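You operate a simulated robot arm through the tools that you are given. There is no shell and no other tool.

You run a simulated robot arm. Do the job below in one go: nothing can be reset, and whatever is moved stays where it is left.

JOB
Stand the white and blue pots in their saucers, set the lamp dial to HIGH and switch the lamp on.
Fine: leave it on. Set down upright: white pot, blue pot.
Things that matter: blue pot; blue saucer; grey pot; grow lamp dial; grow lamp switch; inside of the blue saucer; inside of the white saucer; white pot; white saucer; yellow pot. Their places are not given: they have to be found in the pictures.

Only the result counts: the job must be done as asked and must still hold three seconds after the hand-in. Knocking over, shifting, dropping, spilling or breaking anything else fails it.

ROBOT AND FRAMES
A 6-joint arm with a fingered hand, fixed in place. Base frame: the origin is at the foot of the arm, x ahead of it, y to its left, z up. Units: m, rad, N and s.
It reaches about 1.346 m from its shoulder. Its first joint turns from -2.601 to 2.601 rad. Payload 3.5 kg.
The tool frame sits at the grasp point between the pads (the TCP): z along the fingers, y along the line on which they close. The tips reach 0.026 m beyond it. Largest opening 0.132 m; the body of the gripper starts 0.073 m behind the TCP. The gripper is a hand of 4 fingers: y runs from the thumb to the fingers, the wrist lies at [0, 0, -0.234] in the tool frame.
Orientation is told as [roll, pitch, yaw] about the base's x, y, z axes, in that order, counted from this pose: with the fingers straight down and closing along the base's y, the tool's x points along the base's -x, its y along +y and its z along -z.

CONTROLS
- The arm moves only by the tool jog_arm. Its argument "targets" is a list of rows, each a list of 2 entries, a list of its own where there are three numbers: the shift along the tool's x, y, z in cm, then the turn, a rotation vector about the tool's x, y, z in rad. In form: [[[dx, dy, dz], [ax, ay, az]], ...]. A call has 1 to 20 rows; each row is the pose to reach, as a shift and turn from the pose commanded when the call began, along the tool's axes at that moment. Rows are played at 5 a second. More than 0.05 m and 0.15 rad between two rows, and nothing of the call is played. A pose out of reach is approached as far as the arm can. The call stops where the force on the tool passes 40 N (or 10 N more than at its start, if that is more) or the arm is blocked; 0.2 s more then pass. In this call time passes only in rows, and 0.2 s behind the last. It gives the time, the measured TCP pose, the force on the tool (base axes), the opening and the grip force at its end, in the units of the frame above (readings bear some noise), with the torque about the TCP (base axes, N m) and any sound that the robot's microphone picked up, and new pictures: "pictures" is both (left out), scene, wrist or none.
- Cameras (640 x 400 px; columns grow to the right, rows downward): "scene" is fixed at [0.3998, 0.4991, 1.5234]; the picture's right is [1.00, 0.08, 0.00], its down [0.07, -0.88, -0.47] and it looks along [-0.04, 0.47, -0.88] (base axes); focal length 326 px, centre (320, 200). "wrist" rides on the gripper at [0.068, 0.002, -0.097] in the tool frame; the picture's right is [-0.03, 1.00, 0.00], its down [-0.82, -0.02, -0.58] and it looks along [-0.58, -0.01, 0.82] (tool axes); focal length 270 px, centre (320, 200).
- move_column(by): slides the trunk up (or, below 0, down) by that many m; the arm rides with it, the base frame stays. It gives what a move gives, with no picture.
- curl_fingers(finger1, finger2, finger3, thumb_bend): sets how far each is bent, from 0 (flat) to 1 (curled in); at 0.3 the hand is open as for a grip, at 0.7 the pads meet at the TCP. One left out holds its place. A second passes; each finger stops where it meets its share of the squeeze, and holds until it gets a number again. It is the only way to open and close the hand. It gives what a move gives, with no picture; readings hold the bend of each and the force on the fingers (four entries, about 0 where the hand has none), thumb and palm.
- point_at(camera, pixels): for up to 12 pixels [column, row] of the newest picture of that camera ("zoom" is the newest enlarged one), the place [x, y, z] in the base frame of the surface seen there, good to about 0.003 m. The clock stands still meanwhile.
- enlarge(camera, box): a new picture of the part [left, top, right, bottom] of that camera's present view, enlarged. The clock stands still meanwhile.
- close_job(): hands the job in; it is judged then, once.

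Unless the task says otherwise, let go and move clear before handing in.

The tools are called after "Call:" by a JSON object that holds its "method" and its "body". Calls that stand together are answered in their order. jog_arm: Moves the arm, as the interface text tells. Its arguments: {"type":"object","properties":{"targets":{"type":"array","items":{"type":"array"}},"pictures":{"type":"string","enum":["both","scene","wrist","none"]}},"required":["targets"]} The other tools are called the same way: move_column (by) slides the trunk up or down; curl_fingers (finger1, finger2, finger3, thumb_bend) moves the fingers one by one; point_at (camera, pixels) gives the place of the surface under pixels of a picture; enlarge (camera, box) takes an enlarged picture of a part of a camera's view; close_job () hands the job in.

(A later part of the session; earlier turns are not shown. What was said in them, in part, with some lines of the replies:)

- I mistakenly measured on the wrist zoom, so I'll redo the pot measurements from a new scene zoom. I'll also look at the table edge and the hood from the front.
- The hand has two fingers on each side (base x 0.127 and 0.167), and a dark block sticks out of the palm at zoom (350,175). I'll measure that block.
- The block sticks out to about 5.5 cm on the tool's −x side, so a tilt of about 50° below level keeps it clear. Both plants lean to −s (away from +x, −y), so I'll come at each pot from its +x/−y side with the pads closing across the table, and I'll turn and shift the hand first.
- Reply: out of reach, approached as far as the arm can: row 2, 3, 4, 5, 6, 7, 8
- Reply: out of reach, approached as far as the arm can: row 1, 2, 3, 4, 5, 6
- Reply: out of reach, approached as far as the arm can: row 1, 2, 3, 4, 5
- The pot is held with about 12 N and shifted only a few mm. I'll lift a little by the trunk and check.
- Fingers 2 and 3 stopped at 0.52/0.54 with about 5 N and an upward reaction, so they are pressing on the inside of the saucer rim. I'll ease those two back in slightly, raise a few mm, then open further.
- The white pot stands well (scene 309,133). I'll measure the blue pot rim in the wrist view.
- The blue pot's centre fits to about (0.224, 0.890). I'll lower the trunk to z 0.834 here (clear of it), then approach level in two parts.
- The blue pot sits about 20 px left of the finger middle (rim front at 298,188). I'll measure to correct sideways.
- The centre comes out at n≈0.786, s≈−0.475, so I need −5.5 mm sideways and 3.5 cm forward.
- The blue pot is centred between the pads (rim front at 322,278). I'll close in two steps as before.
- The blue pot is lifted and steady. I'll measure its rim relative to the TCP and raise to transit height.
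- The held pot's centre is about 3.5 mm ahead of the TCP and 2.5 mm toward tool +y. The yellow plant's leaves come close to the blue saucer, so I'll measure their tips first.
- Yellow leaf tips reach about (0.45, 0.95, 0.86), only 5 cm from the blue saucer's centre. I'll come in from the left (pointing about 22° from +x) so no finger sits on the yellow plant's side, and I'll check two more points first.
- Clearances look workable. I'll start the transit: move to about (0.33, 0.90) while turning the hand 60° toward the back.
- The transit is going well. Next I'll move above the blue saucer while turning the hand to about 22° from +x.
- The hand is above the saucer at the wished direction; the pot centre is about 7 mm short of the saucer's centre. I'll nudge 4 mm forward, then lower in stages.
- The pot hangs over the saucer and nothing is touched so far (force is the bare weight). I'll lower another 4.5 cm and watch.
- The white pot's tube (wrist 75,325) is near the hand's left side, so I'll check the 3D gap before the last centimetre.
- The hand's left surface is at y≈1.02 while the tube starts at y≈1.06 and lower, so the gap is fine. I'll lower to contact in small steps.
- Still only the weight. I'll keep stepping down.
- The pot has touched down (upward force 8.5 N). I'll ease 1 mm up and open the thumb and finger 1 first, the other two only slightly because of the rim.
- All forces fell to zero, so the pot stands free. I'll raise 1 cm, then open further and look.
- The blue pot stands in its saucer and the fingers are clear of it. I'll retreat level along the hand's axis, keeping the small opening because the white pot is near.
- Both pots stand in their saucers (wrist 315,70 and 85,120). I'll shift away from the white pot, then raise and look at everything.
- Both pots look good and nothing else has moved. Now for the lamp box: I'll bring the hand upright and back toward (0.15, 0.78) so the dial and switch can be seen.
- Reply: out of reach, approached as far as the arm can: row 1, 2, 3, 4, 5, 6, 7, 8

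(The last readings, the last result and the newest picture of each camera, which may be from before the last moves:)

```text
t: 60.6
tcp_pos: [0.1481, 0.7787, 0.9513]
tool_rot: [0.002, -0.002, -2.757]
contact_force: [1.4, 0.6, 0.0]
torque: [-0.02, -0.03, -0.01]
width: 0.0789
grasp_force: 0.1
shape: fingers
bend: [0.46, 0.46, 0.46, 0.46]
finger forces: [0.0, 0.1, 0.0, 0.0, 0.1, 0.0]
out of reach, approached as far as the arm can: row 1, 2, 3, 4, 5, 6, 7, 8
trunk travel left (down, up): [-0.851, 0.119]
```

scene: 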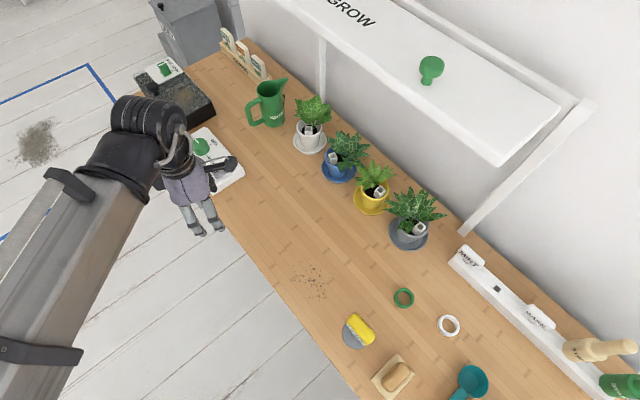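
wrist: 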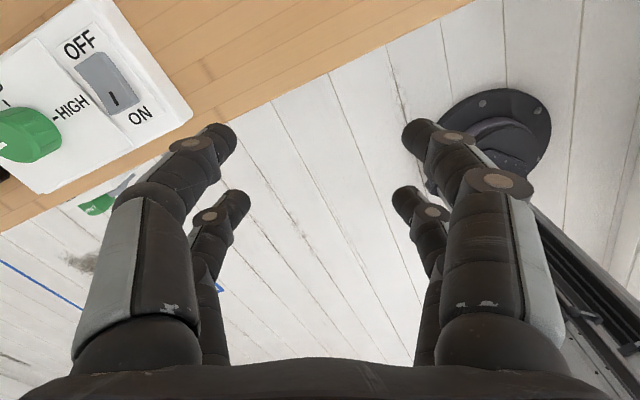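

The hand is upright now with the dial and switch at the upper left of the wrist view. I'll swing it back round (yaw toward −0.3) while moving above the dial at z≈0.95.

Call:
{"method": "jog_arm", "body": {"targets": [[[-0.07, -1.37, 0], [0, 0, -0.144]], [[-0.14, -2.73, 0], [0, 0, -0.288]], [[-0.21, -4.1, 0], [0, 0, -0.432]], [[-0.28, -5.47, 0], [0, 0, -0.576]], [[-0.34, -6.84, 0], [0, 0, -0.72]], [[-0.41, -8.2, 0], [0, 0, -0.864]], [[-0.48, -9.57, 0], [0, 0, -1.008]], [[-0.55, -10.94, 0], [0, 0, -1.152]], [[-0.62, -12.3, 0], [0, 0, -1.296]], [[-0.69, -13.67, 0], [0, 0, -1.44]], [[-0.76, -15.04, 0], [0, 0, -1.584]], [[-0.83, -16.4, 0], [0, 0, -1.728]], [[-0.89, -17.77, 0], [0, 0, -1.872]], [[-0.96, -19.14, 0], [0, 0, -2.016]], [[-1.03, -20.5, 0], [0, 0, -2.16]], [[-1.1, -21.87, 0], [0, 0, -2.304]], [[-1.17, -23.24, 0], [0, 0, -2.448]]]}}

```text
t: 64.2
tcp_pos: [0.0524, 0.9913, 0.9532]
tool_rot: [-0.001, -0.001, -0.307]
contact_force: [0.4, 0.2, 0.2]
torque: [0.01, 0.04, 0.01]
width: 0.0792
grasp_force: 0.1
shape: fingers
bend: [0.46, 0.46, 0.46, 0.46]
finger forces: [0.0, 0.0, 0.0, 0.0, 0.0, 0.0]
trunk travel left (down, up): [-0.851, 0.119]
```

scene: 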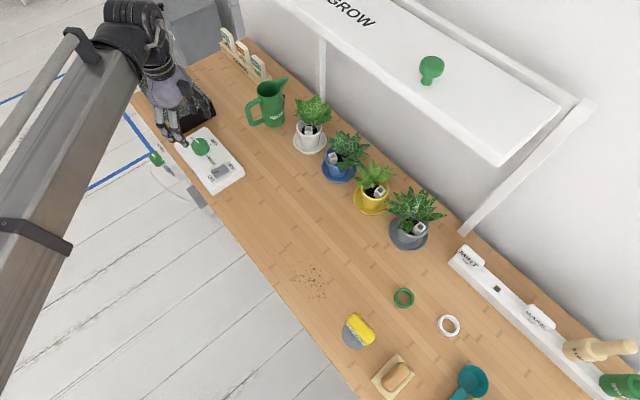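
wrist: 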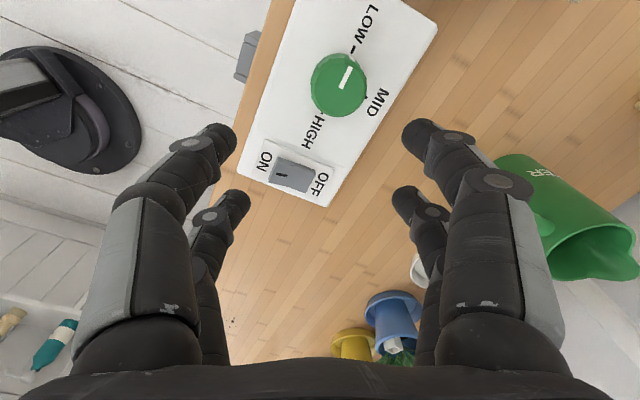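

The wrist view now shows the box well: dial at (338,85), switch at (292,173). I'll enlarge and measure the ticks, pointer and switch.

Call:
{"method": "enlarge", "body": {"camera": "wrist", "box": [240, 0, 440, 210]}}

Call:
{"method": "point_at", "body": {"camera": "wrist", "pixels": [[338, 85], [350, 72], [343, 85], [311, 85], [366, 85], [340, 113], [354, 47], [366, 100], [322, 117], [292, 173], [276, 170], [308, 178]]}}

```text
1.90 times, centred on (340, 105) of wrist
```

zoom: 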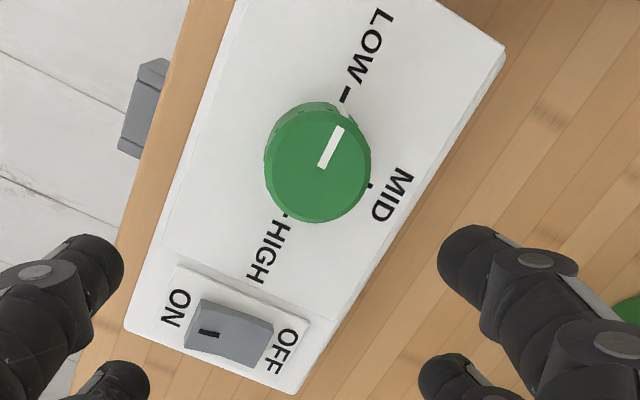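

```text
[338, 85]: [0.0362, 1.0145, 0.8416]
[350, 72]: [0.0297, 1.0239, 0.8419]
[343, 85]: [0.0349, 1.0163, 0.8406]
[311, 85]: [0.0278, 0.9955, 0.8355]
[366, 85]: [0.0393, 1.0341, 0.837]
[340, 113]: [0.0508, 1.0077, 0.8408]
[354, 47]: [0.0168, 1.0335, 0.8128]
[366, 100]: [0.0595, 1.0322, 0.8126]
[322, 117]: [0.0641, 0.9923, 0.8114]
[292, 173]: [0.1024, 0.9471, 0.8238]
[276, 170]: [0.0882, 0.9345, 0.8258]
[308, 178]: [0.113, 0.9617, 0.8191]
```

Ticks: LOW at azimuth ≈139°, MID ≈45°, HIGH ≈−41° about the dial, so it takes about a 180° clockwise turn. I'll fit the knob's circle with more edge points.

Call:
{"method": "point_at", "body": {"camera": "zoom", "pixels": [[310, 219], [340, 210], [362, 190], [368, 165], [358, 135], [335, 116], [305, 113], [280, 130], [271, 160], [280, 200], [322, 165], [342, 128]]}}

Call:
{"method": "point_at", "body": {"camera": "zoom", "pixels": [[346, 94], [370, 185], [285, 214], [210, 333], [195, 325], [265, 345], [230, 335], [180, 270], [310, 318], [250, 365], [270, 290], [200, 300]]}}

```text
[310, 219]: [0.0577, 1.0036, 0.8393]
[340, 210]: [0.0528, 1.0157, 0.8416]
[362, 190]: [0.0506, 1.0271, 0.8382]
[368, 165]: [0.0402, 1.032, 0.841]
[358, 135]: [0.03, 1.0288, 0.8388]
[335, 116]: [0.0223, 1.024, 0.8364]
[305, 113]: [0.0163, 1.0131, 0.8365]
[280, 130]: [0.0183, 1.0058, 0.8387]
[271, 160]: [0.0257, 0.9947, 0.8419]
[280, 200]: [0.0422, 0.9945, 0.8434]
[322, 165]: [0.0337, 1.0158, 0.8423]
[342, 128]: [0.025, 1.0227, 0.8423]
```

```text
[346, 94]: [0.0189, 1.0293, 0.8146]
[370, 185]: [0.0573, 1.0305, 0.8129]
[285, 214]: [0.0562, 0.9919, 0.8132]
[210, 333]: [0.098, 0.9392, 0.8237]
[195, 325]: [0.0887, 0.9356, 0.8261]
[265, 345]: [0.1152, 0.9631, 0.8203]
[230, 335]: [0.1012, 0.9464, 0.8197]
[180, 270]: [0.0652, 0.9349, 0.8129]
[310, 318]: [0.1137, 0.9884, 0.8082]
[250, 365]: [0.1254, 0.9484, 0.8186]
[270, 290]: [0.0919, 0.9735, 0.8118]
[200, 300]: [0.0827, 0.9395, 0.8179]
```

The knob's centre is about (0.038, 1.0125), radius about 2.1 cm, top at z 0.841. The ON end of the rocker stands higher (0.826 against 0.820), so the switch is off. I'll centre over the knob and turn the hand +0.8 rad, to have room for the 180° clockwise turn.

Call:
{"method": "jog_arm", "body": {"targets": [[[1.0, 0.8, 0], [0, 0, -0.07]], [[2.0, 1.6, 0], [0, 0, -0.14]], [[2.0, 1.6, 0], [0, 0, -0.28]], [[2.0, 1.6, 0], [0, 0, -0.42]], [[2.0, 1.6, 0], [0, 0, -0.56]], [[2.0, 1.6, 0], [0, 0, -0.7]], [[2.0, 1.6, 0], [0, 0, -0.8]]]}}

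Call:
{"method": "point_at", "body": {"camera": "scene", "pixels": [[195, 118], [210, 105], [185, 130], [290, 85], [270, 85]]}}

```text
t: 65.8
tcp_pos: [0.0389, 1.0129, 0.9523]
tool_rot: [-0.001, 0.001, 0.495]
contact_force: [-0.3, 0.6, -0.6]
torque: [-0.01, -0.04, -0.04]
width: 0.079
grasp_force: 0.0
shape: fingers
bend: [0.46, 0.46, 0.46, 0.46]
finger forces: [0.1, 0.1, 0.0, 0.0, 0.1, 0.0]
trunk travel left (down, up): [-0.851, 0.119]
```

scene: 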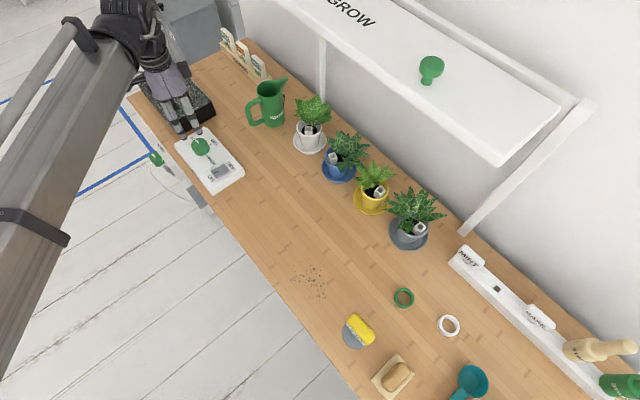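
wrist: 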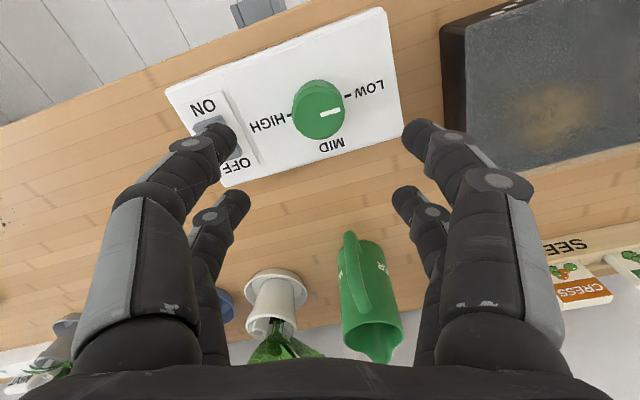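

```text
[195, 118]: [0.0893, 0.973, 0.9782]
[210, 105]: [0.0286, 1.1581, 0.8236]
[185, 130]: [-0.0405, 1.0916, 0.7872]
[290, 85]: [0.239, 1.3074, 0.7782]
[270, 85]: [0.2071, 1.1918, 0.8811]
```

The yaw of +0.495 was reached and the knob is centred below the hand. I'll lower the trunk so the fingertips go round the knob.

Call:
{"method": "move_column", "body": {"by": -0.09}}

Call:
{"method": "jog_arm", "body": {"targets": [[[0, 0, 0], [0, 0, 0]]]}}

```text
t: 67.1
tcp_pos: [0.0381, 1.013, 0.8636]
tool_rot: [-0.001, 0.001, 0.491]
contact_force: [-0.6, 0.4, 0.2]
torque: [0.0, 0.02, -0.02]
width: 0.0789
grasp_force: 0.1
shape: fingers
bend: [0.46, 0.46, 0.46, 0.46]
finger forces: [0.1, 0.0, 0.1, 0.0, 0.1, 0.0]
trunk travel left (down, up): [-0.761, 0.209]
```

```text
t: 67.5
tcp_pos: [0.0381, 1.0142, 0.8628]
tool_rot: [-0.003, 0.001, 0.491]
contact_force: [-0.9, -0.1, 0.6]
torque: [0.01, -0.02, 0.01]
width: 0.079
grasp_force: 0.0
shape: fingers
bend: [0.46, 0.46, 0.46, 0.46]
finger forces: [0.1, 0.1, 0.0, 0.0, 0.0, 0.0]
trunk travel left (down, up): [-0.761, 0.209]
```

scene: 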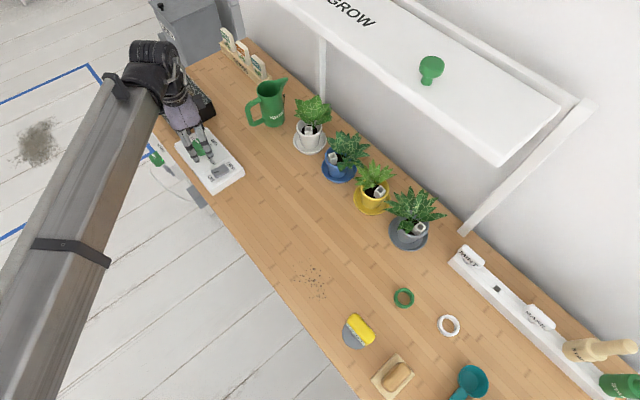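
wrist: 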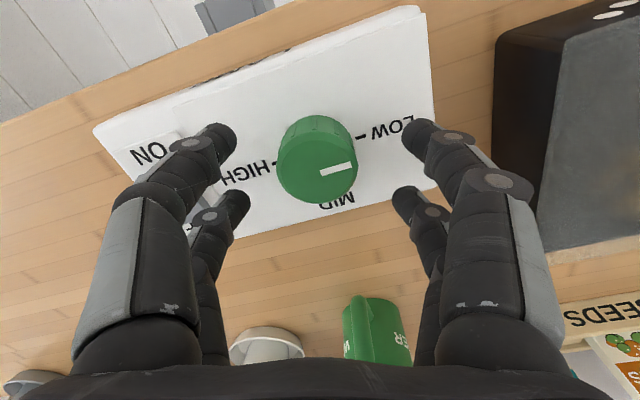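

The fingers are around the knob from above. I'll measure the knob's top circle and the tray's corner (505,60) again from this close view.

Call:
{"method": "point_at", "body": {"camera": "wrist", "pixels": [[280, 165], [356, 165], [318, 200], [318, 133], [295, 190], [345, 190], [340, 140], [295, 140], [350, 167], [325, 172], [505, 60], [530, 215]]}}

Call:
{"method": "point_at", "body": {"camera": "wrist", "pixels": [[225, 135], [240, 200], [420, 130], [400, 200]]}}

```text
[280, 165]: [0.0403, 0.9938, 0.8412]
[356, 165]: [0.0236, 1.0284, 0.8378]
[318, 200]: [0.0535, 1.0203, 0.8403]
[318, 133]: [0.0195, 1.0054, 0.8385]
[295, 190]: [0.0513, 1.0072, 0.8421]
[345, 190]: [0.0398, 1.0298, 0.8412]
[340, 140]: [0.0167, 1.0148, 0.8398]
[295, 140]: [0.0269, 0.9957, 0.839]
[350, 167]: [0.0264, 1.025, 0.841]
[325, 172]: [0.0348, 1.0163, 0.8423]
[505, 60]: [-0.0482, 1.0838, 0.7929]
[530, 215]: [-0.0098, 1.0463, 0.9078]
```

```text
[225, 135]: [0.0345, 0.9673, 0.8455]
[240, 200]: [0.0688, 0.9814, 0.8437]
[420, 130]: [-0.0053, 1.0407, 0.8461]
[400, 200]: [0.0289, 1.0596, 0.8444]
```

The knob's centre is about (0.035, 1.012), so I'll shift 2.5 mm, lower 1.8 cm and close gently.

Call:
{"method": "jog_arm", "body": {"targets": [[[0.25, 0, 0], [0, 0, 0]]], "pictures": "none"}}

Call:
{"method": "move_column", "body": {"by": -0.017}}

Call:
{"method": "curl_fingers", "body": {"finger1": 0.54, "finger2": 0.54, "finger3": 0.54, "thumb_bend": 0.54}}

Call:
{"method": "jog_arm", "body": {"targets": [[[0, 0, 0], [0, 0, 0]]]}}

```text
t: 67.9
tcp_pos: [0.0354, 1.0111, 0.8633]
tool_rot: [-0.002, 0.0, 0.49]
contact_force: [0.2, -1.2, -1.1]
torque: [-0.02, -0.01, -0.04]
width: 0.0792
grasp_force: 0.1
shape: fingers
bend: [0.46, 0.46, 0.46, 0.46]
finger forces: [0.1, 0.0, 0.0, 0.0, 0.0, 0.0]
trunk travel left (down, up): [-0.761, 0.209]
```

```text
t: 68.5
tcp_pos: [0.0356, 1.0117, 0.8455]
tool_rot: [-0.002, 0.001, 0.49]
contact_force: [0.2, -0.2, -0.2]
torque: [-0.02, 0.04, 0.02]
width: 0.0792
grasp_force: 0.1
shape: fingers
bend: [0.46, 0.46, 0.46, 0.46]
finger forces: [0.1, 0.0, 0.0, 0.0, 0.1, 0.1]
trunk travel left (down, up): [-0.744, 0.226]
```

```text
t: 69.5
tcp_pos: [0.0367, 1.0116, 0.8457]
tool_rot: [-0.001, -0.001, 0.492]
contact_force: [-0.9, -0.6, 1.7]
torque: [0.05, 0.0, -0.07]
width: 0.0529
grasp_force: 0.7
shape: fingers
bend: [0.54, 0.54, 0.54, 0.54]
finger forces: [0.7, 0.6, 0.4, 0.0, 0.0, 0.0]
trunk travel left (down, up): [-0.744, 0.226]
```

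```text
t: 69.9
tcp_pos: [0.0366, 1.0107, 0.8458]
tool_rot: [-0.001, 0.0, 0.49]
contact_force: [-1.3, 0.0, 1.4]
torque: [0.03, 0.03, -0.01]
width: 0.0529
grasp_force: 0.6
shape: fingers
bend: [0.54, 0.54, 0.54, 0.54]
finger forces: [0.8, 0.7, 0.3, 0.0, 0.1, 0.0]
trunk travel left (down, up): [-0.744, 0.226]
```

scene: 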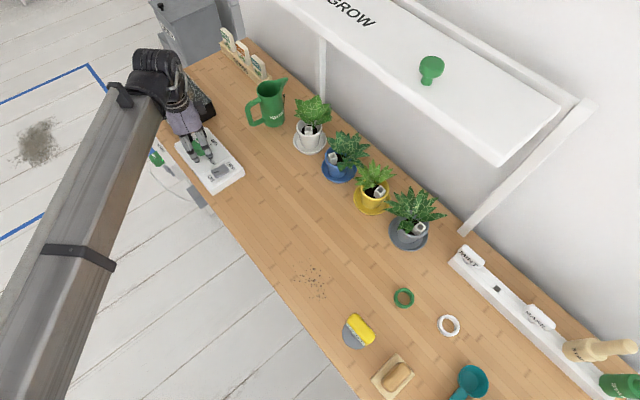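
wrist: 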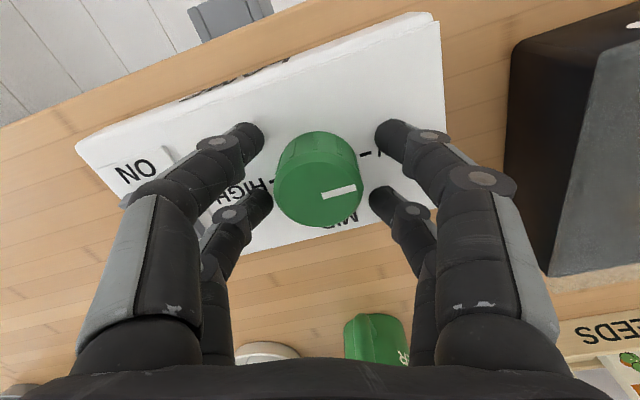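

The fingertips brush the box top (about 1.5 N upward). I'll raise 5 mm and then close onto the knob.

Call:
{"method": "move_column", "body": {"by": 0.005}}

Call:
{"method": "curl_fingers", "body": {"finger1": 0.66, "finger2": 0.66, "finger3": 0.66, "thumb_bend": 0.66}}

Call:
{"method": "jog_arm", "body": {"targets": [[[0, 0, 0], [0, 0, 0]]]}}

```text
t: 70.5
tcp_pos: [0.0363, 1.0115, 0.8515]
tool_rot: [-0.002, 0.002, 0.49]
contact_force: [0.5, -0.2, 0.3]
torque: [-0.02, 0.0, -0.03]
width: 0.0527
grasp_force: 0.1
shape: fingers
bend: [0.54, 0.54, 0.54, 0.54]
finger forces: [0.0, 0.1, 0.1, 0.0, 0.1, 0.0]
trunk travel left (down, up): [-0.749, 0.221]
```

```text
t: 71.5
tcp_pos: [0.0365, 1.0111, 0.8505]
tool_rot: [0.0, 0.002, 0.489]
contact_force: [1.2, -2.1, -2.6]
torque: [-0.05, 0.0, 0.01]
width: 0.0217
grasp_force: 5.1
shape: fingers
bend: [0.64, 0.62, 0.61, 0.64]
finger forces: [1.4, 2.5, 3.6, 0.1, 3.0, 0.0]
trunk travel left (down, up): [-0.749, 0.221]
```

```text
t: 71.9
tcp_pos: [0.0368, 1.0109, 0.8513]
tool_rot: [-0.003, 0.002, 0.491]
contact_force: [1.3, -1.9, -2.3]
torque: [-0.04, -0.02, 0.03]
width: 0.0214
grasp_force: 5.3
shape: fingers
bend: [0.64, 0.62, 0.61, 0.64]
finger forces: [1.4, 2.5, 3.5, 0.1, 3.1, 0.0]
trunk travel left (down, up): [-0.749, 0.221]
```

scene: 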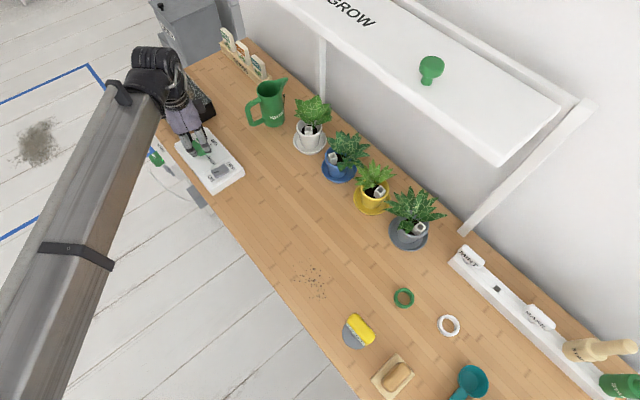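
wrist: 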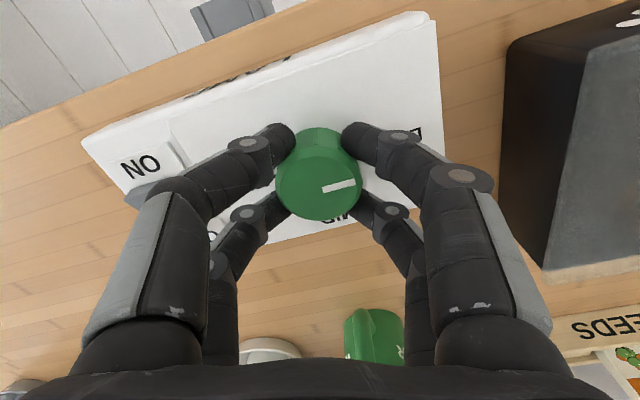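

The four fingers hold the knob. I'll turn clockwise by 0.84 rad first and check that the pointer follows.

Call:
{"method": "jog_arm", "body": {"targets": [[[0, 0, 0], [0, 0, 0.07]], [[0, 0, 0], [0, 0, 0.21]], [[0, 0, 0], [0, 0, 0.35]], [[0, 0, 0], [0, 0, 0.49]], [[0, 0, 0], [0, 0, 0.63]], [[0, 0, 0], [0, 0, 0.77]], [[0, 0, 0], [0, 0, 0.84]]]}}

```text
t: 73.5
tcp_pos: [0.0378, 1.0119, 0.8503]
tool_rot: [-0.002, 0.0, -0.351]
contact_force: [-0.4, 3.3, 0.1]
torque: [0.08, 0.01, 0.06]
width: 0.0211
grasp_force: 5.5
shape: fingers
bend: [0.63, 0.62, 0.62, 0.65]
finger forces: [3.0, 4.0, 2.4, 0.0, 2.1, 0.0]
trunk travel left (down, up): [-0.749, 0.221]
```

scene: 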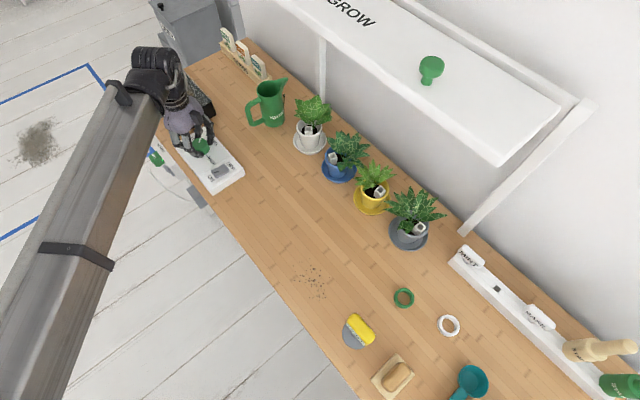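
wrist: 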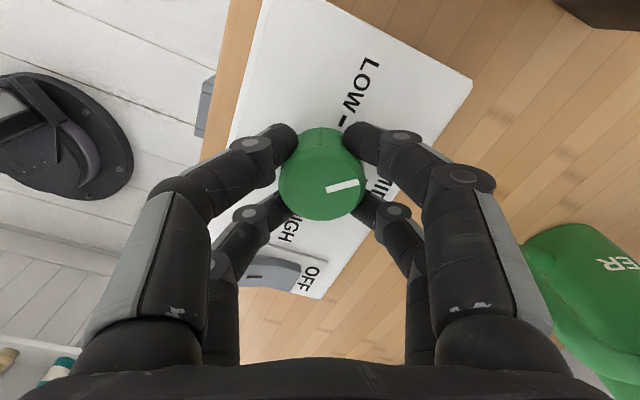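

The pointer turned with the hand (still at wrist 342,186). I'll continue clockwise by 1.54 rad.

Call:
{"method": "jog_arm", "body": {"targets": [[[0, 0, 0], [0, 0, 0.14]], [[0, 0, 0], [0, 0, 0.28]], [[0, 0, 0], [0, 0, 0.42]], [[0, 0, 0], [0, 0, 0.56]], [[0, 0, 0], [0, 0, 0.7]], [[0, 0, 0], [0, 0, 0.84]], [[0, 0, 0], [0, 0, 0.98]], [[0, 0, 0], [0, 0, 1.12]], [[0, 0, 0], [0, 0, 1.26]], [[0, 0, 0], [0, 0, 1.4]], [[0, 0, 0], [0, 0, 1.54]]]}}

```text
t: 75.9
tcp_pos: [0.0372, 1.0118, 0.8499]
tool_rot: [0.002, -0.001, -1.892]
contact_force: [5.9, 7.6, 1.8]
torque: [0.2, -0.14, 0.01]
width: 0.0216
grasp_force: 8.0
shape: fingers
bend: [0.63, 0.62, 0.63, 0.65]
finger forces: [6.9, 2.5, 1.7, 0.0, 4.7, 0.0]
trunk travel left (down, up): [-0.749, 0.221]
```

scene: 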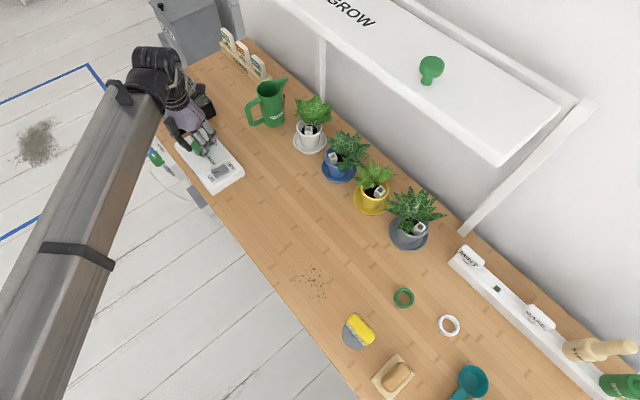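
wrist: 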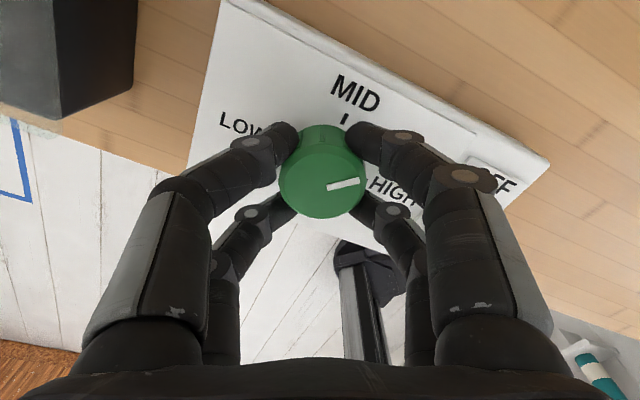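

The dial now points past MID, nearly toward the right, with a side force of about 10 N. I'll turn the remaining 0.74 rad and shift 1 mm with the force to ease it.

Call:
{"method": "jog_arm", "body": {"targets": [[[0.07, 0.02, 0], [0, 0, 0.14]], [[0.1, 0.03, 0], [0, 0, 0.28]], [[0.1, 0.03, 0], [0, 0, 0.42]], [[0.1, 0.03, 0], [0, 0, 0.56]], [[0.1, 0.03, 0], [0, 0, 0.68]], [[0.1, 0.03, 0], [0, 0, 0.74]]]}}

```text
t: 77.3
tcp_pos: [0.0372, 1.0127, 0.8503]
tool_rot: [0.002, -0.001, -2.633]
contact_force: [8.7, 3.5, 0.4]
torque: [0.05, -0.18, 0.12]
width: 0.0218
grasp_force: 8.8
shape: fingers
bend: [0.63, 0.62, 0.63, 0.65]
finger forces: [7.8, 2.6, 2.6, 0.0, 4.4, 0.0]
trunk travel left (down, up): [-0.749, 0.221]
```

scene: 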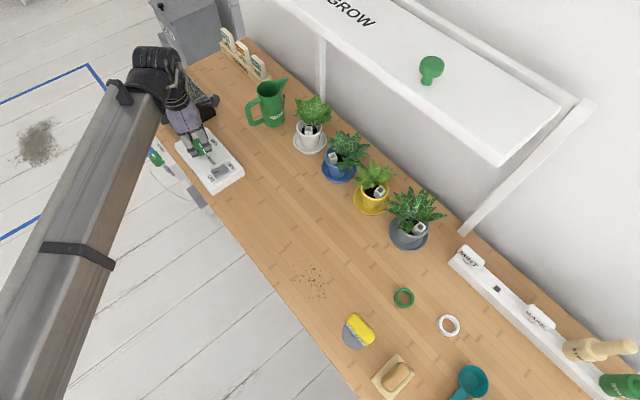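
wrist: 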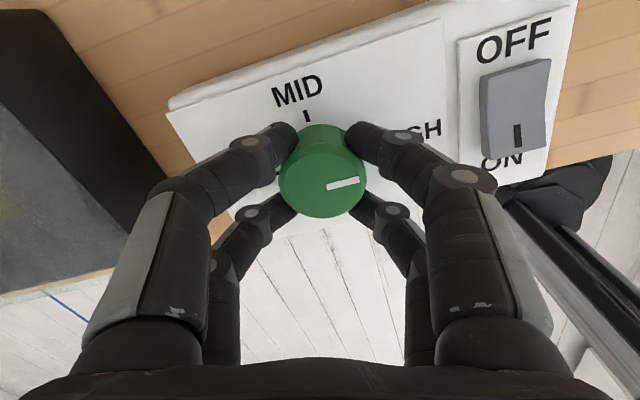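

The pointer now runs along the box's long axis toward HIGH. I'll open the fingers, raise the hand and check.

Call:
{"method": "curl_fingers", "body": {"finger1": 0.5, "finger2": 0.5, "finger3": 0.5, "thumb_bend": 0.5}}

Call:
{"method": "curl_fingers", "body": {"finger1": 0.44, "finger2": 0.44, "finger3": 0.44, "thumb_bend": 0.44}}

Call:
{"method": "move_column", "body": {"by": 0.09}}

Call:
{"method": "jog_arm", "body": {"targets": [[[0, 0, 0], [0, 0, 0]]]}}

Call:
{"method": "enlarge", "body": {"camera": "wrist", "box": [220, 50, 520, 240]}}

```text
t: 78.3
tcp_pos: [0.0368, 1.0113, 0.8512]
tool_rot: [0.003, -0.002, -2.63]
contact_force: [-0.5, -0.2, -0.1]
torque: [0.0, 0.03, 0.01]
width: 0.0653
grasp_force: 0.1
shape: fingers
bend: [0.5, 0.5, 0.5, 0.5]
finger forces: [0.1, 0.1, 0.0, 0.0, 0.0, 0.1]
trunk travel left (down, up): [-0.749, 0.221]
```

```text
t: 79.3
tcp_pos: [0.0362, 1.0127, 0.8505]
tool_rot: [0.0, -0.001, -2.63]
contact_force: [-0.6, 0.0, 0.2]
torque: [-0.01, 0.0, 0.0]
width: 0.0857
grasp_force: 0.1
shape: fingers
bend: [0.44, 0.44, 0.44, 0.44]
finger forces: [0.0, 0.0, 0.0, 0.0, 0.0, 0.0]
trunk travel left (down, up): [-0.749, 0.221]
```

```text
t: 80.5
tcp_pos: [0.0368, 1.0115, 0.9415]
tool_rot: [0.003, -0.002, -2.63]
contact_force: [-0.8, -0.8, 1.5]
torque: [-0.02, 0.0, 0.01]
width: 0.0856
grasp_force: 0.0
shape: fingers
bend: [0.44, 0.44, 0.44, 0.44]
finger forces: [0.0, 0.0, 0.0, 0.0, 0.0, 0.0]
trunk travel left (down, up): [-0.839, 0.131]
```

```text
t: 80.9
tcp_pos: [0.0365, 1.0113, 0.9411]
tool_rot: [0.002, -0.003, -2.628]
contact_force: [0.6, 0.1, 0.2]
torque: [0.0, 0.02, 0.02]
width: 0.0861
grasp_force: 0.1
shape: fingers
bend: [0.44, 0.44, 0.44, 0.44]
finger forces: [0.0, 0.0, 0.0, 0.0, 0.0, 0.0]
trunk travel left (down, up): [-0.839, 0.131]
```

scene: 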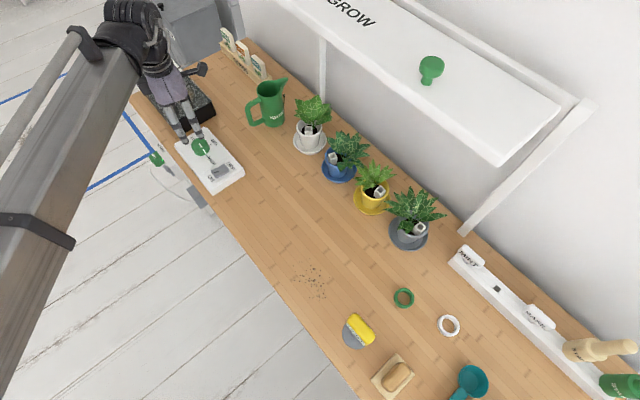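
wrist: 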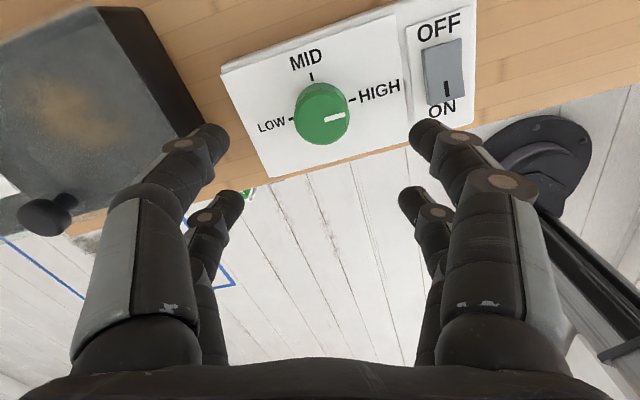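

```text
2.11 times, centred on (370, 145) of wrist
```

zoom: 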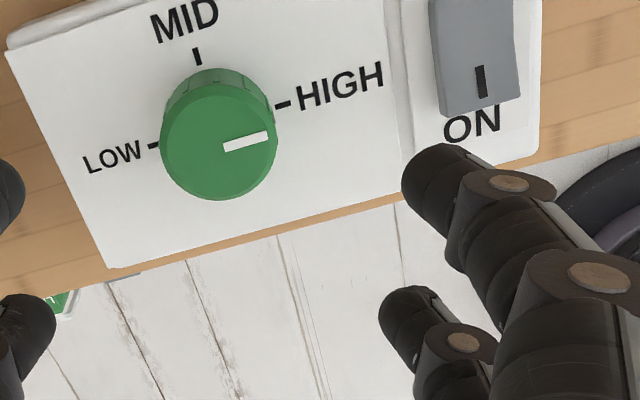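

The pointer is at HIGH: the pointer line and the LOW–HIGH line both rise about 16–17° in the zoom. Next is the switch; I'll measure the rocker's corners (wrist 425–462, 40–100).

Call:
{"method": "enlarge", "body": {"camera": "wrist", "box": [390, 0, 500, 130]}}

Call:
{"method": "point_at", "body": {"camera": "wrist", "pixels": [[428, 98], [462, 92], [424, 50], [459, 42], [445, 95], [443, 70], [442, 48], [447, 88], [440, 60], [442, 110], [475, 122], [445, 80]]}}

```text
3.08 times, centred on (445, 65) of wrist
```

zoom: 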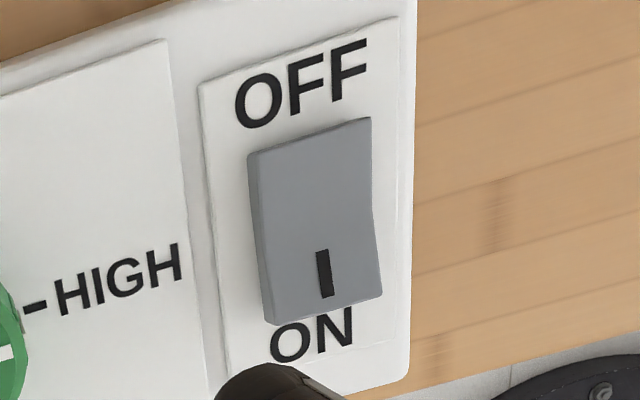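

```text
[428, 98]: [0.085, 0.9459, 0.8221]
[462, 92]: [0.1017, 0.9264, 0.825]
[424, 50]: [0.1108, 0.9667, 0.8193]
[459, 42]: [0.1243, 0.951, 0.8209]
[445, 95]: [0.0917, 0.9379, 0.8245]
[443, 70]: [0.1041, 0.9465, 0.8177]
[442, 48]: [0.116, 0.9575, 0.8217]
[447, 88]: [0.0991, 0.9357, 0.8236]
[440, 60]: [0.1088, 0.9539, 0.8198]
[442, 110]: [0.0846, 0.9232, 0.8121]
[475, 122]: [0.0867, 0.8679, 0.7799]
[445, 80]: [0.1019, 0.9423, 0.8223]
```

The rocker's ON end is centred near (0.0935, 0.936, 0.825). I'll close the fingers to a tip and place one finger pair right above that end, the other pair hanging beyond the box edge.

Call:
{"method": "curl_fingers", "body": {"finger1": 0.7, "finger2": 0.7, "finger3": 0.7, "thumb_bend": 0.7}}

Call:
{"method": "jog_arm", "body": {"targets": [[[-0.15, 3.3, 0], [0, 0, -0.1]], [[-0.3, 6.6, 0], [0, 0, -0.2]], [[-0.45, 9.87, 0], [0, 0, -0.288]]]}}

```text
t: 81.9
tcp_pos: [0.0369, 1.0115, 0.9409]
tool_rot: [0.001, 0.0, -2.629]
contact_force: [-0.2, 0.5, 0.5]
torque: [0.01, 0.01, 0.02]
width: 0.0015
grasp_force: 0.0
shape: fingers
bend: [0.7, 0.7, 0.7, 0.7]
finger forces: [0.0, 0.0, 0.0, 0.1, 0.1, 0.0]
trunk travel left (down, up): [-0.839, 0.131]
```

```text
t: 82.7
tcp_pos: [0.0835, 0.9217, 0.9409]
tool_rot: [0.001, -0.003, -2.341]
contact_force: [0.3, 0.0, -0.3]
torque: [0.02, 0.0, 0.04]
width: 0.0014
grasp_force: 0.1
shape: fingers
bend: [0.7, 0.7, 0.7, 0.7]
finger forces: [0.1, 0.0, 0.1, 0.0, 0.0, 0.0]
trunk travel left (down, up): [-0.839, 0.131]
```

scene: 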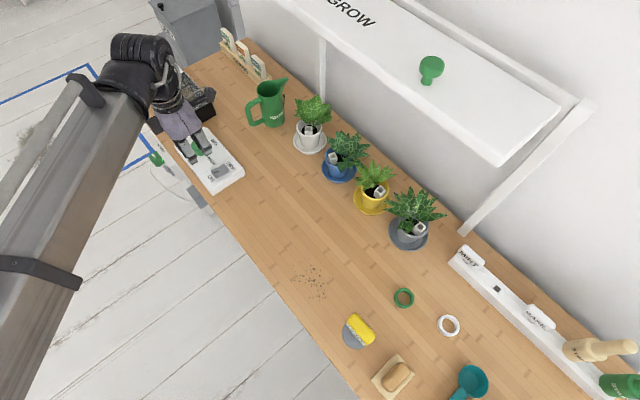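
wrist: 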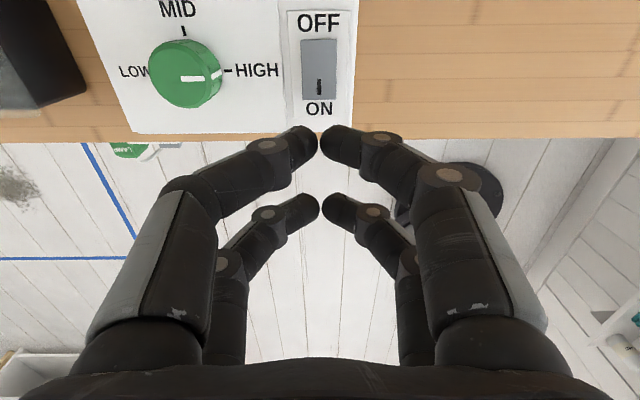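

The front finger pair meets at wrist (320,140), above the ON end. I'll measure the finger tips' height relative to the TCP before pressing.

Call:
{"method": "point_at", "body": {"camera": "wrist", "pixels": [[308, 140], [332, 140], [300, 130], [345, 130], [268, 145], [382, 138], [308, 205], [335, 205], [319, 92], [319, 70]]}}

Call:
{"method": "enlarge", "body": {"camera": "wrist", "box": [240, 0, 400, 230]}}

```text
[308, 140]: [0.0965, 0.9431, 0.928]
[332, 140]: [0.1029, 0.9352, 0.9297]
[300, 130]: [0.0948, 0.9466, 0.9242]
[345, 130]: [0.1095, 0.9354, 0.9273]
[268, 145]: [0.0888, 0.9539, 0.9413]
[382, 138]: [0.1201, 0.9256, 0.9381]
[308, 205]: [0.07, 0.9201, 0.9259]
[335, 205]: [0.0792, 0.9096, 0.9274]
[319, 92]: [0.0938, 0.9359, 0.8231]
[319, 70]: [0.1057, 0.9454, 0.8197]
```

```text
1.74 times, centred on (320, 115) of wrist
```

zoom: 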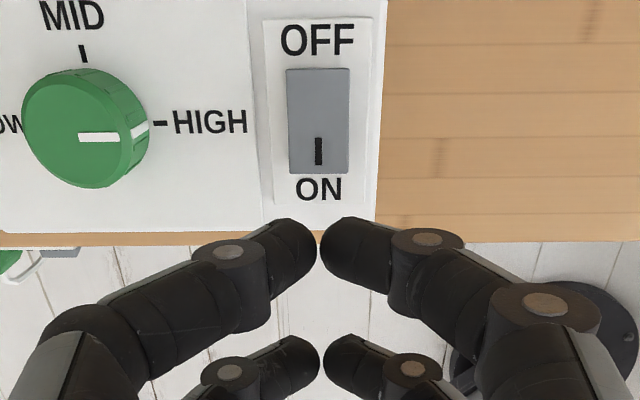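

The front pair is in line with the rocker (column 320) and its middle lies about 3 mm inside the ON edge. I'll lower to just above it, then press in small steps.

Call:
{"method": "move_column", "body": {"by": -0.075}}

Call:
{"method": "move_column", "body": {"by": -0.006}}

Call:
{"method": "jog_arm", "body": {"targets": [[[0, 0, 0], [0, 0, 0]]]}}

```text
t: 83.8
tcp_pos: [0.0837, 0.9225, 0.867]
tool_rot: [0.002, -0.002, -2.342]
contact_force: [0.1, 0.2, 0.1]
torque: [0.02, 0.03, 0.01]
width: 0.0012
grasp_force: 0.1
shape: fingers
bend: [0.7, 0.7, 0.7, 0.7]
finger forces: [0.1, 0.0, 0.0, 0.0, 0.0, 0.0]
trunk travel left (down, up): [-0.764, 0.206]
```

```text
t: 84.4
tcp_pos: [0.0827, 0.9229, 0.8602]
tool_rot: [0.002, -0.001, -2.341]
contact_force: [-1.0, 0.4, -0.5]
torque: [-0.02, 0.0, 0.01]
width: 0.0015
grasp_force: 0.0
shape: fingers
bend: [0.7, 0.7, 0.7, 0.7]
finger forces: [0.2, 0.1, 0.0, 0.0, 0.0, 0.0]
trunk travel left (down, up): [-0.758, 0.212]
```

```text
t: 84.8
tcp_pos: [0.0832, 0.9234, 0.8599]
tool_rot: [0.003, -0.003, -2.344]
contact_force: [0.7, 0.0, -0.1]
torque: [-0.02, 0.02, 0.0]
width: 0.0014
grasp_force: 0.0
shape: fingers
bend: [0.7, 0.7, 0.7, 0.7]
finger forces: [0.0, 0.0, 0.0, 0.0, 0.0, 0.0]
trunk travel left (down, up): [-0.758, 0.212]
```

scene: 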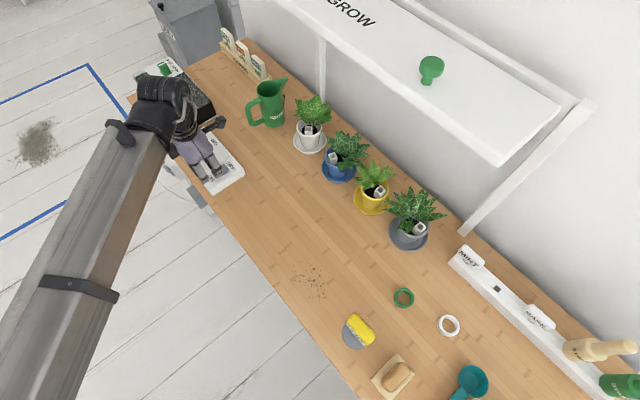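
wrist: 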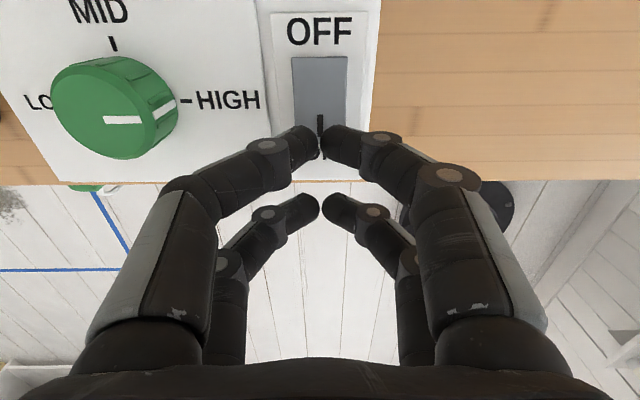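

The tips sit just over the ON end and there is no contact yet. I'll press down in 3 mm steps.

Call:
{"method": "move_column", "body": {"by": -0.004}}

Call:
{"method": "move_column", "body": {"by": -0.003}}

Call:
{"method": "move_column", "body": {"by": -0.003}}

```text
t: 85.3
tcp_pos: [0.084, 0.9227, 0.856]
tool_rot: [0.001, -0.001, -2.343]
contact_force: [1.0, -0.4, -0.3]
torque: [0.01, 0.0, -0.01]
width: 0.0014
grasp_force: 0.2
shape: fingers
bend: [0.7, 0.7, 0.7, 0.7]
finger forces: [0.0, 0.0, 0.0, 0.1, 0.1, 0.0]
trunk travel left (down, up): [-0.754, 0.216]
```

```text
t: 85.8
tcp_pos: [0.0838, 0.923, 0.8532]
tool_rot: [0.002, -0.003, -2.341]
contact_force: [0.1, -0.3, 0.5]
torque: [-0.03, 0.0, -0.01]
width: 0.0014
grasp_force: 0.0
shape: fingers
bend: [0.7, 0.7, 0.7, 0.7]
finger forces: [0.0, 0.1, 0.1, 0.1, 0.0, 0.0]
trunk travel left (down, up): [-0.751, 0.219]
```

```text
t: 86.4
tcp_pos: [0.0845, 0.9242, 0.8509]
tool_rot: [0.001, -0.002, -2.341]
contact_force: [-0.3, 0.4, -0.1]
torque: [-0.01, 0.0, 0.01]
width: 0.0011
grasp_force: 0.2
shape: fingers
bend: [0.7, 0.7, 0.7, 0.7]
finger forces: [0.1, 0.0, 0.1, 0.0, 0.1, 0.1]
trunk travel left (down, up): [-0.748, 0.222]
```

Still no contact at z 0.851. I'll continue in 2–3 mm steps.

Call:
{"method": "move_column", "body": {"by": -0.003}}

Call:
{"method": "move_column", "body": {"by": -0.002}}

Call:
{"method": "move_column", "body": {"by": -0.002}}

Call:
{"method": "jog_arm", "body": {"targets": [[[0, 0, 0], [0, 0, 0]]]}}

```text
t: 86.9
tcp_pos: [0.0826, 0.9231, 0.8483]
tool_rot: [-0.001, 0.001, -2.342]
contact_force: [-0.3, 0.6, 11.8]
torque: [0.22, -0.16, 0.02]
width: 0.0002
grasp_force: 6.1
shape: fingers
bend: [0.7, 0.7, 0.7, 0.7]
finger forces: [3.8, 0.0, 0.0, 0.0, 8.2, 0.0]
trunk travel left (down, up): [-0.745, 0.225]
```

```text
t: 87.4
tcp_pos: [0.0842, 0.9226, 0.8468]
tool_rot: [0.001, 0.001, -2.34]
contact_force: [-2.0, 3.2, 24.7]
torque: [0.57, -0.25, 0.08]
width: 0.0
grasp_force: 13.3
shape: fingers
bend: [0.71, 0.7, 0.7, 0.71]
finger forces: [8.1, 0.0, 0.0, 0.0, 18.7, 0.0]
trunk travel left (down, up): [-0.743, 0.227]
```

```text
t: 87.9
tcp_pos: [0.0827, 0.922, 0.8461]
tool_rot: [-0.001, 0.004, -2.34]
contact_force: [-3.4, -0.6, 34.8]
torque: [0.69, -0.42, 0.11]
width: 0.0
grasp_force: 18.0
shape: fingers
bend: [0.72, 0.7, 0.7, 0.71]
finger forces: [13.8, 0.0, 0.1, 0.0, 23.3, 0.0]
trunk travel left (down, up): [-0.742, 0.228]
stopped: the force on the tool passed its limit at 41 N (the readings are from after the stop); the commanded pose is now the measured one
```

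```text
t: 88.3
tcp_pos: [0.0827, 0.9211, 0.8469]
tool_rot: [-0.001, 0.002, -2.34]
contact_force: [-4.4, 0.7, 37.5]
torque: [0.74, -0.41, 0.1]
width: 0.0001
grasp_force: 19.5
shape: fingers
bend: [0.72, 0.7, 0.7, 0.71]
finger forces: [13.1, 0.0, 0.0, 0.1, 25.4, 0.0]
trunk travel left (down, up): [-0.742, 0.228]
```

scene: 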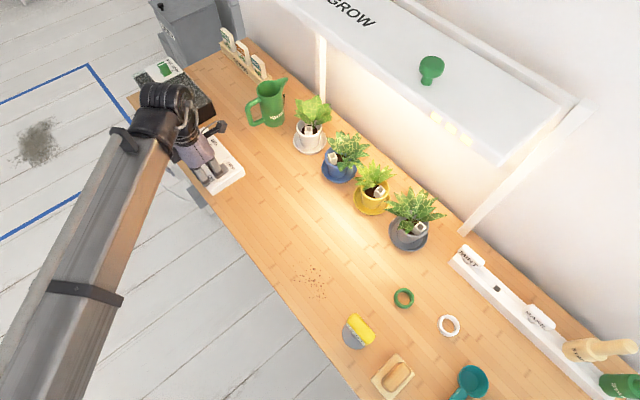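
wrist: 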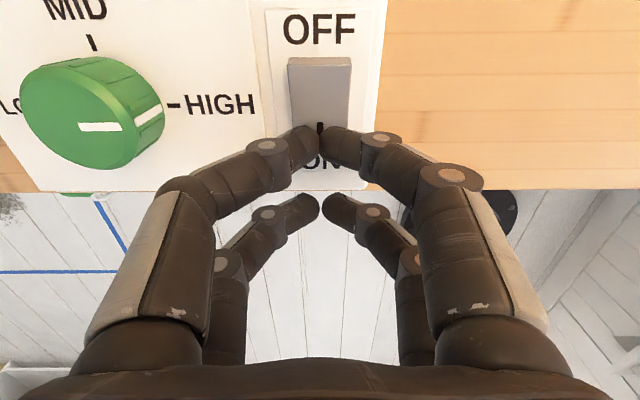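

The lamp lit up: the hood glows over the plants and the rocker flipped. I'll lift straight up and check everything.

Call:
{"method": "move_column", "body": {"by": 0.1}}

Call:
{"method": "jog_arm", "body": {"targets": [[[0, 0, 0], [0, 0, 0]]]}}

Call:
{"method": "enlarge", "body": {"camera": "wrist", "box": [80, 0, 400, 160]}}

Call:
{"method": "enlarge", "body": {"camera": "scene", "box": [280, 80, 440, 250]}}

```text
t: 89.6
tcp_pos: [0.0831, 0.9243, 0.9428]
tool_rot: [-0.002, -0.001, -2.339]
contact_force: [-0.2, 0.5, 0.7]
torque: [0.0, 0.0, 0.02]
width: 0.001
grasp_force: 0.1
shape: fingers
bend: [0.7, 0.7, 0.7, 0.7]
finger forces: [0.0, 0.0, 0.0, 0.0, 0.1, 0.0]
trunk travel left (down, up): [-0.842, 0.128]
```

```text
t: 90.0
tcp_pos: [0.0839, 0.9243, 0.9429]
tool_rot: [0.0, 0.002, -2.34]
contact_force: [-0.1, 0.0, 0.4]
torque: [0.0, 0.01, -0.01]
width: 0.001
grasp_force: 0.1
shape: fingers
bend: [0.7, 0.7, 0.7, 0.7]
finger forces: [0.1, 0.0, 0.0, 0.0, 0.0, 0.1]
trunk travel left (down, up): [-0.842, 0.128]
```

scene: 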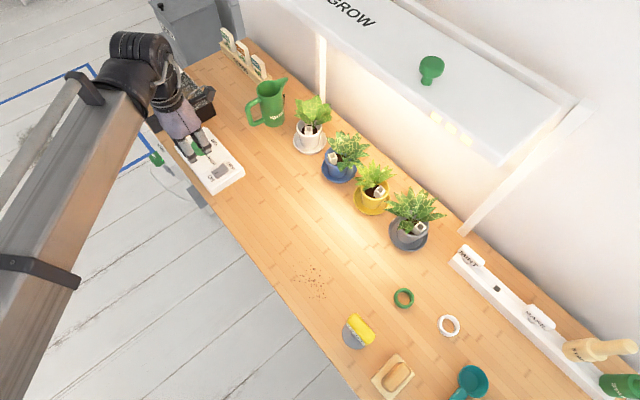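
wrist: 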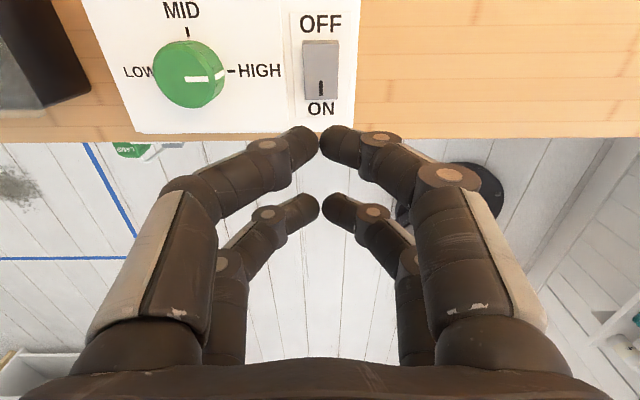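

```text
2.00 times, centred on (240, 80) of wrist
```

zoom: 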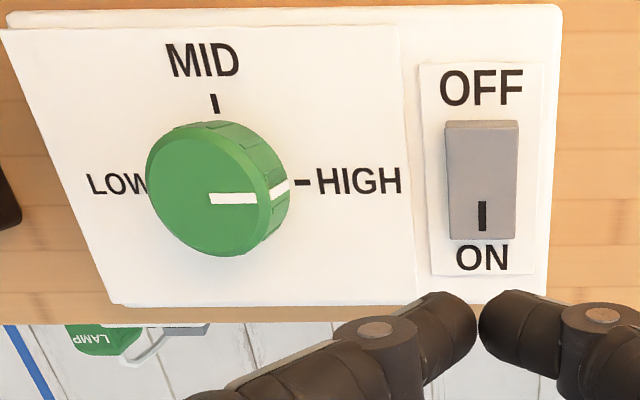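

```text
2.35 times, centred on (360, 165) of scene
```

zoom: 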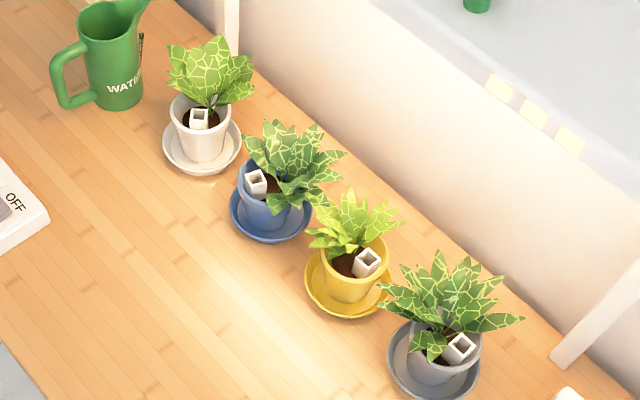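

The rocker is on, the dial is at HIGH and the lamp glows. I'll verify the blue pot's seat in its saucer by measuring before handing in.

Call:
{"method": "enlarge", "body": {"camera": "scene", "box": [285, 100, 385, 200]}}

Call:
{"method": "point_at", "body": {"camera": "zoom", "pixels": [[190, 245], [200, 280], [235, 325], [270, 300], [285, 280], [150, 270], [225, 305], [165, 290], [300, 270], [60, 110], [120, 140], [90, 160]]}}

```text
4.00 times, centred on (335, 150) of scene
```

zoom: 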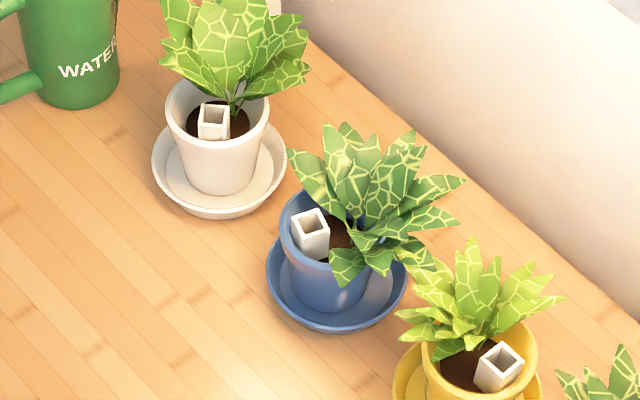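

```text
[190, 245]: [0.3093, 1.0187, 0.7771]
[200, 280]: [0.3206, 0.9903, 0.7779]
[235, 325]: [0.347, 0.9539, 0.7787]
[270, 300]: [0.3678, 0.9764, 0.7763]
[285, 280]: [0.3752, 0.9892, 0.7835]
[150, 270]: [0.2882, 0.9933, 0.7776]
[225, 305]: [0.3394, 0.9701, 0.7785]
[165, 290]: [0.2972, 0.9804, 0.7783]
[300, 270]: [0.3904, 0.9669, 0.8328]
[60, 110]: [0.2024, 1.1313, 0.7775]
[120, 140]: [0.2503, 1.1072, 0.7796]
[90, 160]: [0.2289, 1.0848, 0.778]
```

Both pots look upright and seated. One last measurement of the pot base against the saucer rim.

Call:
{"method": "point_at", "body": {"camera": "zoom", "pixels": [[282, 218], [300, 245], [330, 265], [330, 310], [302, 298], [360, 297], [268, 272], [405, 285], [335, 328], [168, 105], [268, 105], [215, 190]]}}

```text
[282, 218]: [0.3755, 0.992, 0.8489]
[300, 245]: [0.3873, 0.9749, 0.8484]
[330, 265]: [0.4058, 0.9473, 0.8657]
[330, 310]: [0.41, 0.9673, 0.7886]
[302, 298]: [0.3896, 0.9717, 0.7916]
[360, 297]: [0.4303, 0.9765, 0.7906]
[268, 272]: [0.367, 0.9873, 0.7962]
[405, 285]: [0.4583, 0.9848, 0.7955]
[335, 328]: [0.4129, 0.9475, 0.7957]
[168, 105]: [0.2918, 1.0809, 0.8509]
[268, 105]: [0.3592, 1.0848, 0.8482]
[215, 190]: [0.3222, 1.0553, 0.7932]
```

The blue pot sits within about 4 mm of its saucer's centre and the white pot is centred; both rims are level. I'll move the hand up and back, clear of the box.

Call:
{"method": "move_column", "body": {"by": 0.08}}

Call:
{"method": "jog_arm", "body": {"targets": [[[-4, 0, 0], [0, 0, 0]], [[-8, 0, 0], [0, 0, 0]], [[-12, 0, 0], [0, 0, 0]]]}}

```text
t: 91.2
tcp_pos: [0.0835, 0.923, 1.0234]
tool_rot: [0.0, 0.001, -2.341]
contact_force: [-0.2, 0.5, 0.1]
torque: [0.01, -0.01, 0.02]
width: 0.0009
grasp_force: 0.0
shape: fingers
bend: [0.7, 0.7, 0.7, 0.7]
finger forces: [0.1, 0.1, 0.1, 0.0, 0.1, 0.1]
trunk travel left (down, up): [-0.922, 0.048]
```

```text
t: 92.0
tcp_pos: [0.0013, 0.8365, 1.0231]
tool_rot: [0.001, 0.001, -2.341]
contact_force: [-0.2, 0.4, -0.1]
torque: [0.01, 0.04, 0.0]
width: 0.001
grasp_force: 0.1
shape: fingers
bend: [0.7, 0.7, 0.7, 0.7]
finger forces: [0.1, 0.0, 0.0, 0.0, 0.0, 0.0]
trunk travel left (down, up): [-0.922, 0.048]
```

scene: 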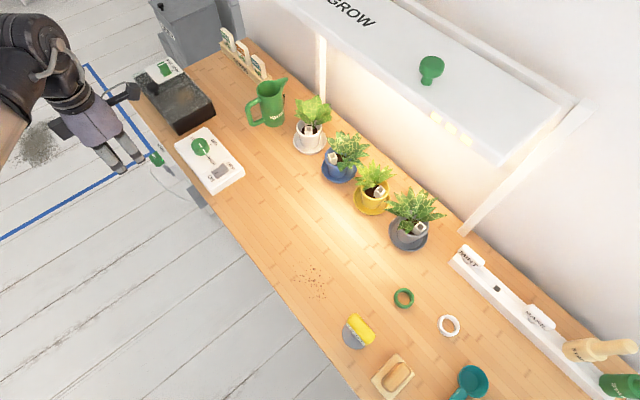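
wrist: 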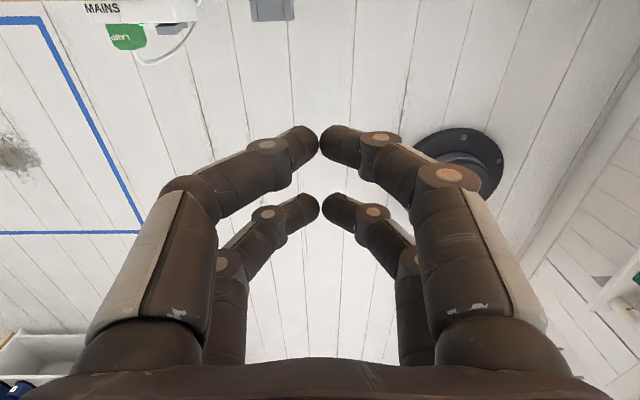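

The final picture shows both pots upright in their saucers, the lamp lit with the dial at HIGH, and the hand well clear with nothing else moved. I'll hand the job in.

Call:
{"method": "close_job", "body": {}}

```text
The job is handed in.
```

The job is done and handed in; the final pictures and readings show everything as asked.

- **Pots:** the white and blue pots stand upright in their own saucers. The white pot is centred and the blue one is about 4 mm off centre.
- **Lamp:** the dial points to HIGH and the switch is pressed to ON. The lamp is lit and was left on.
- **Everything else:** I saw no other object out of place in the last scene picture. The hand was empty and away from the table when I handed in.

While releasing the white pot, two fingers briefly pressed on its saucer rim. I eased them off before backing away, and the pot stayed seated.
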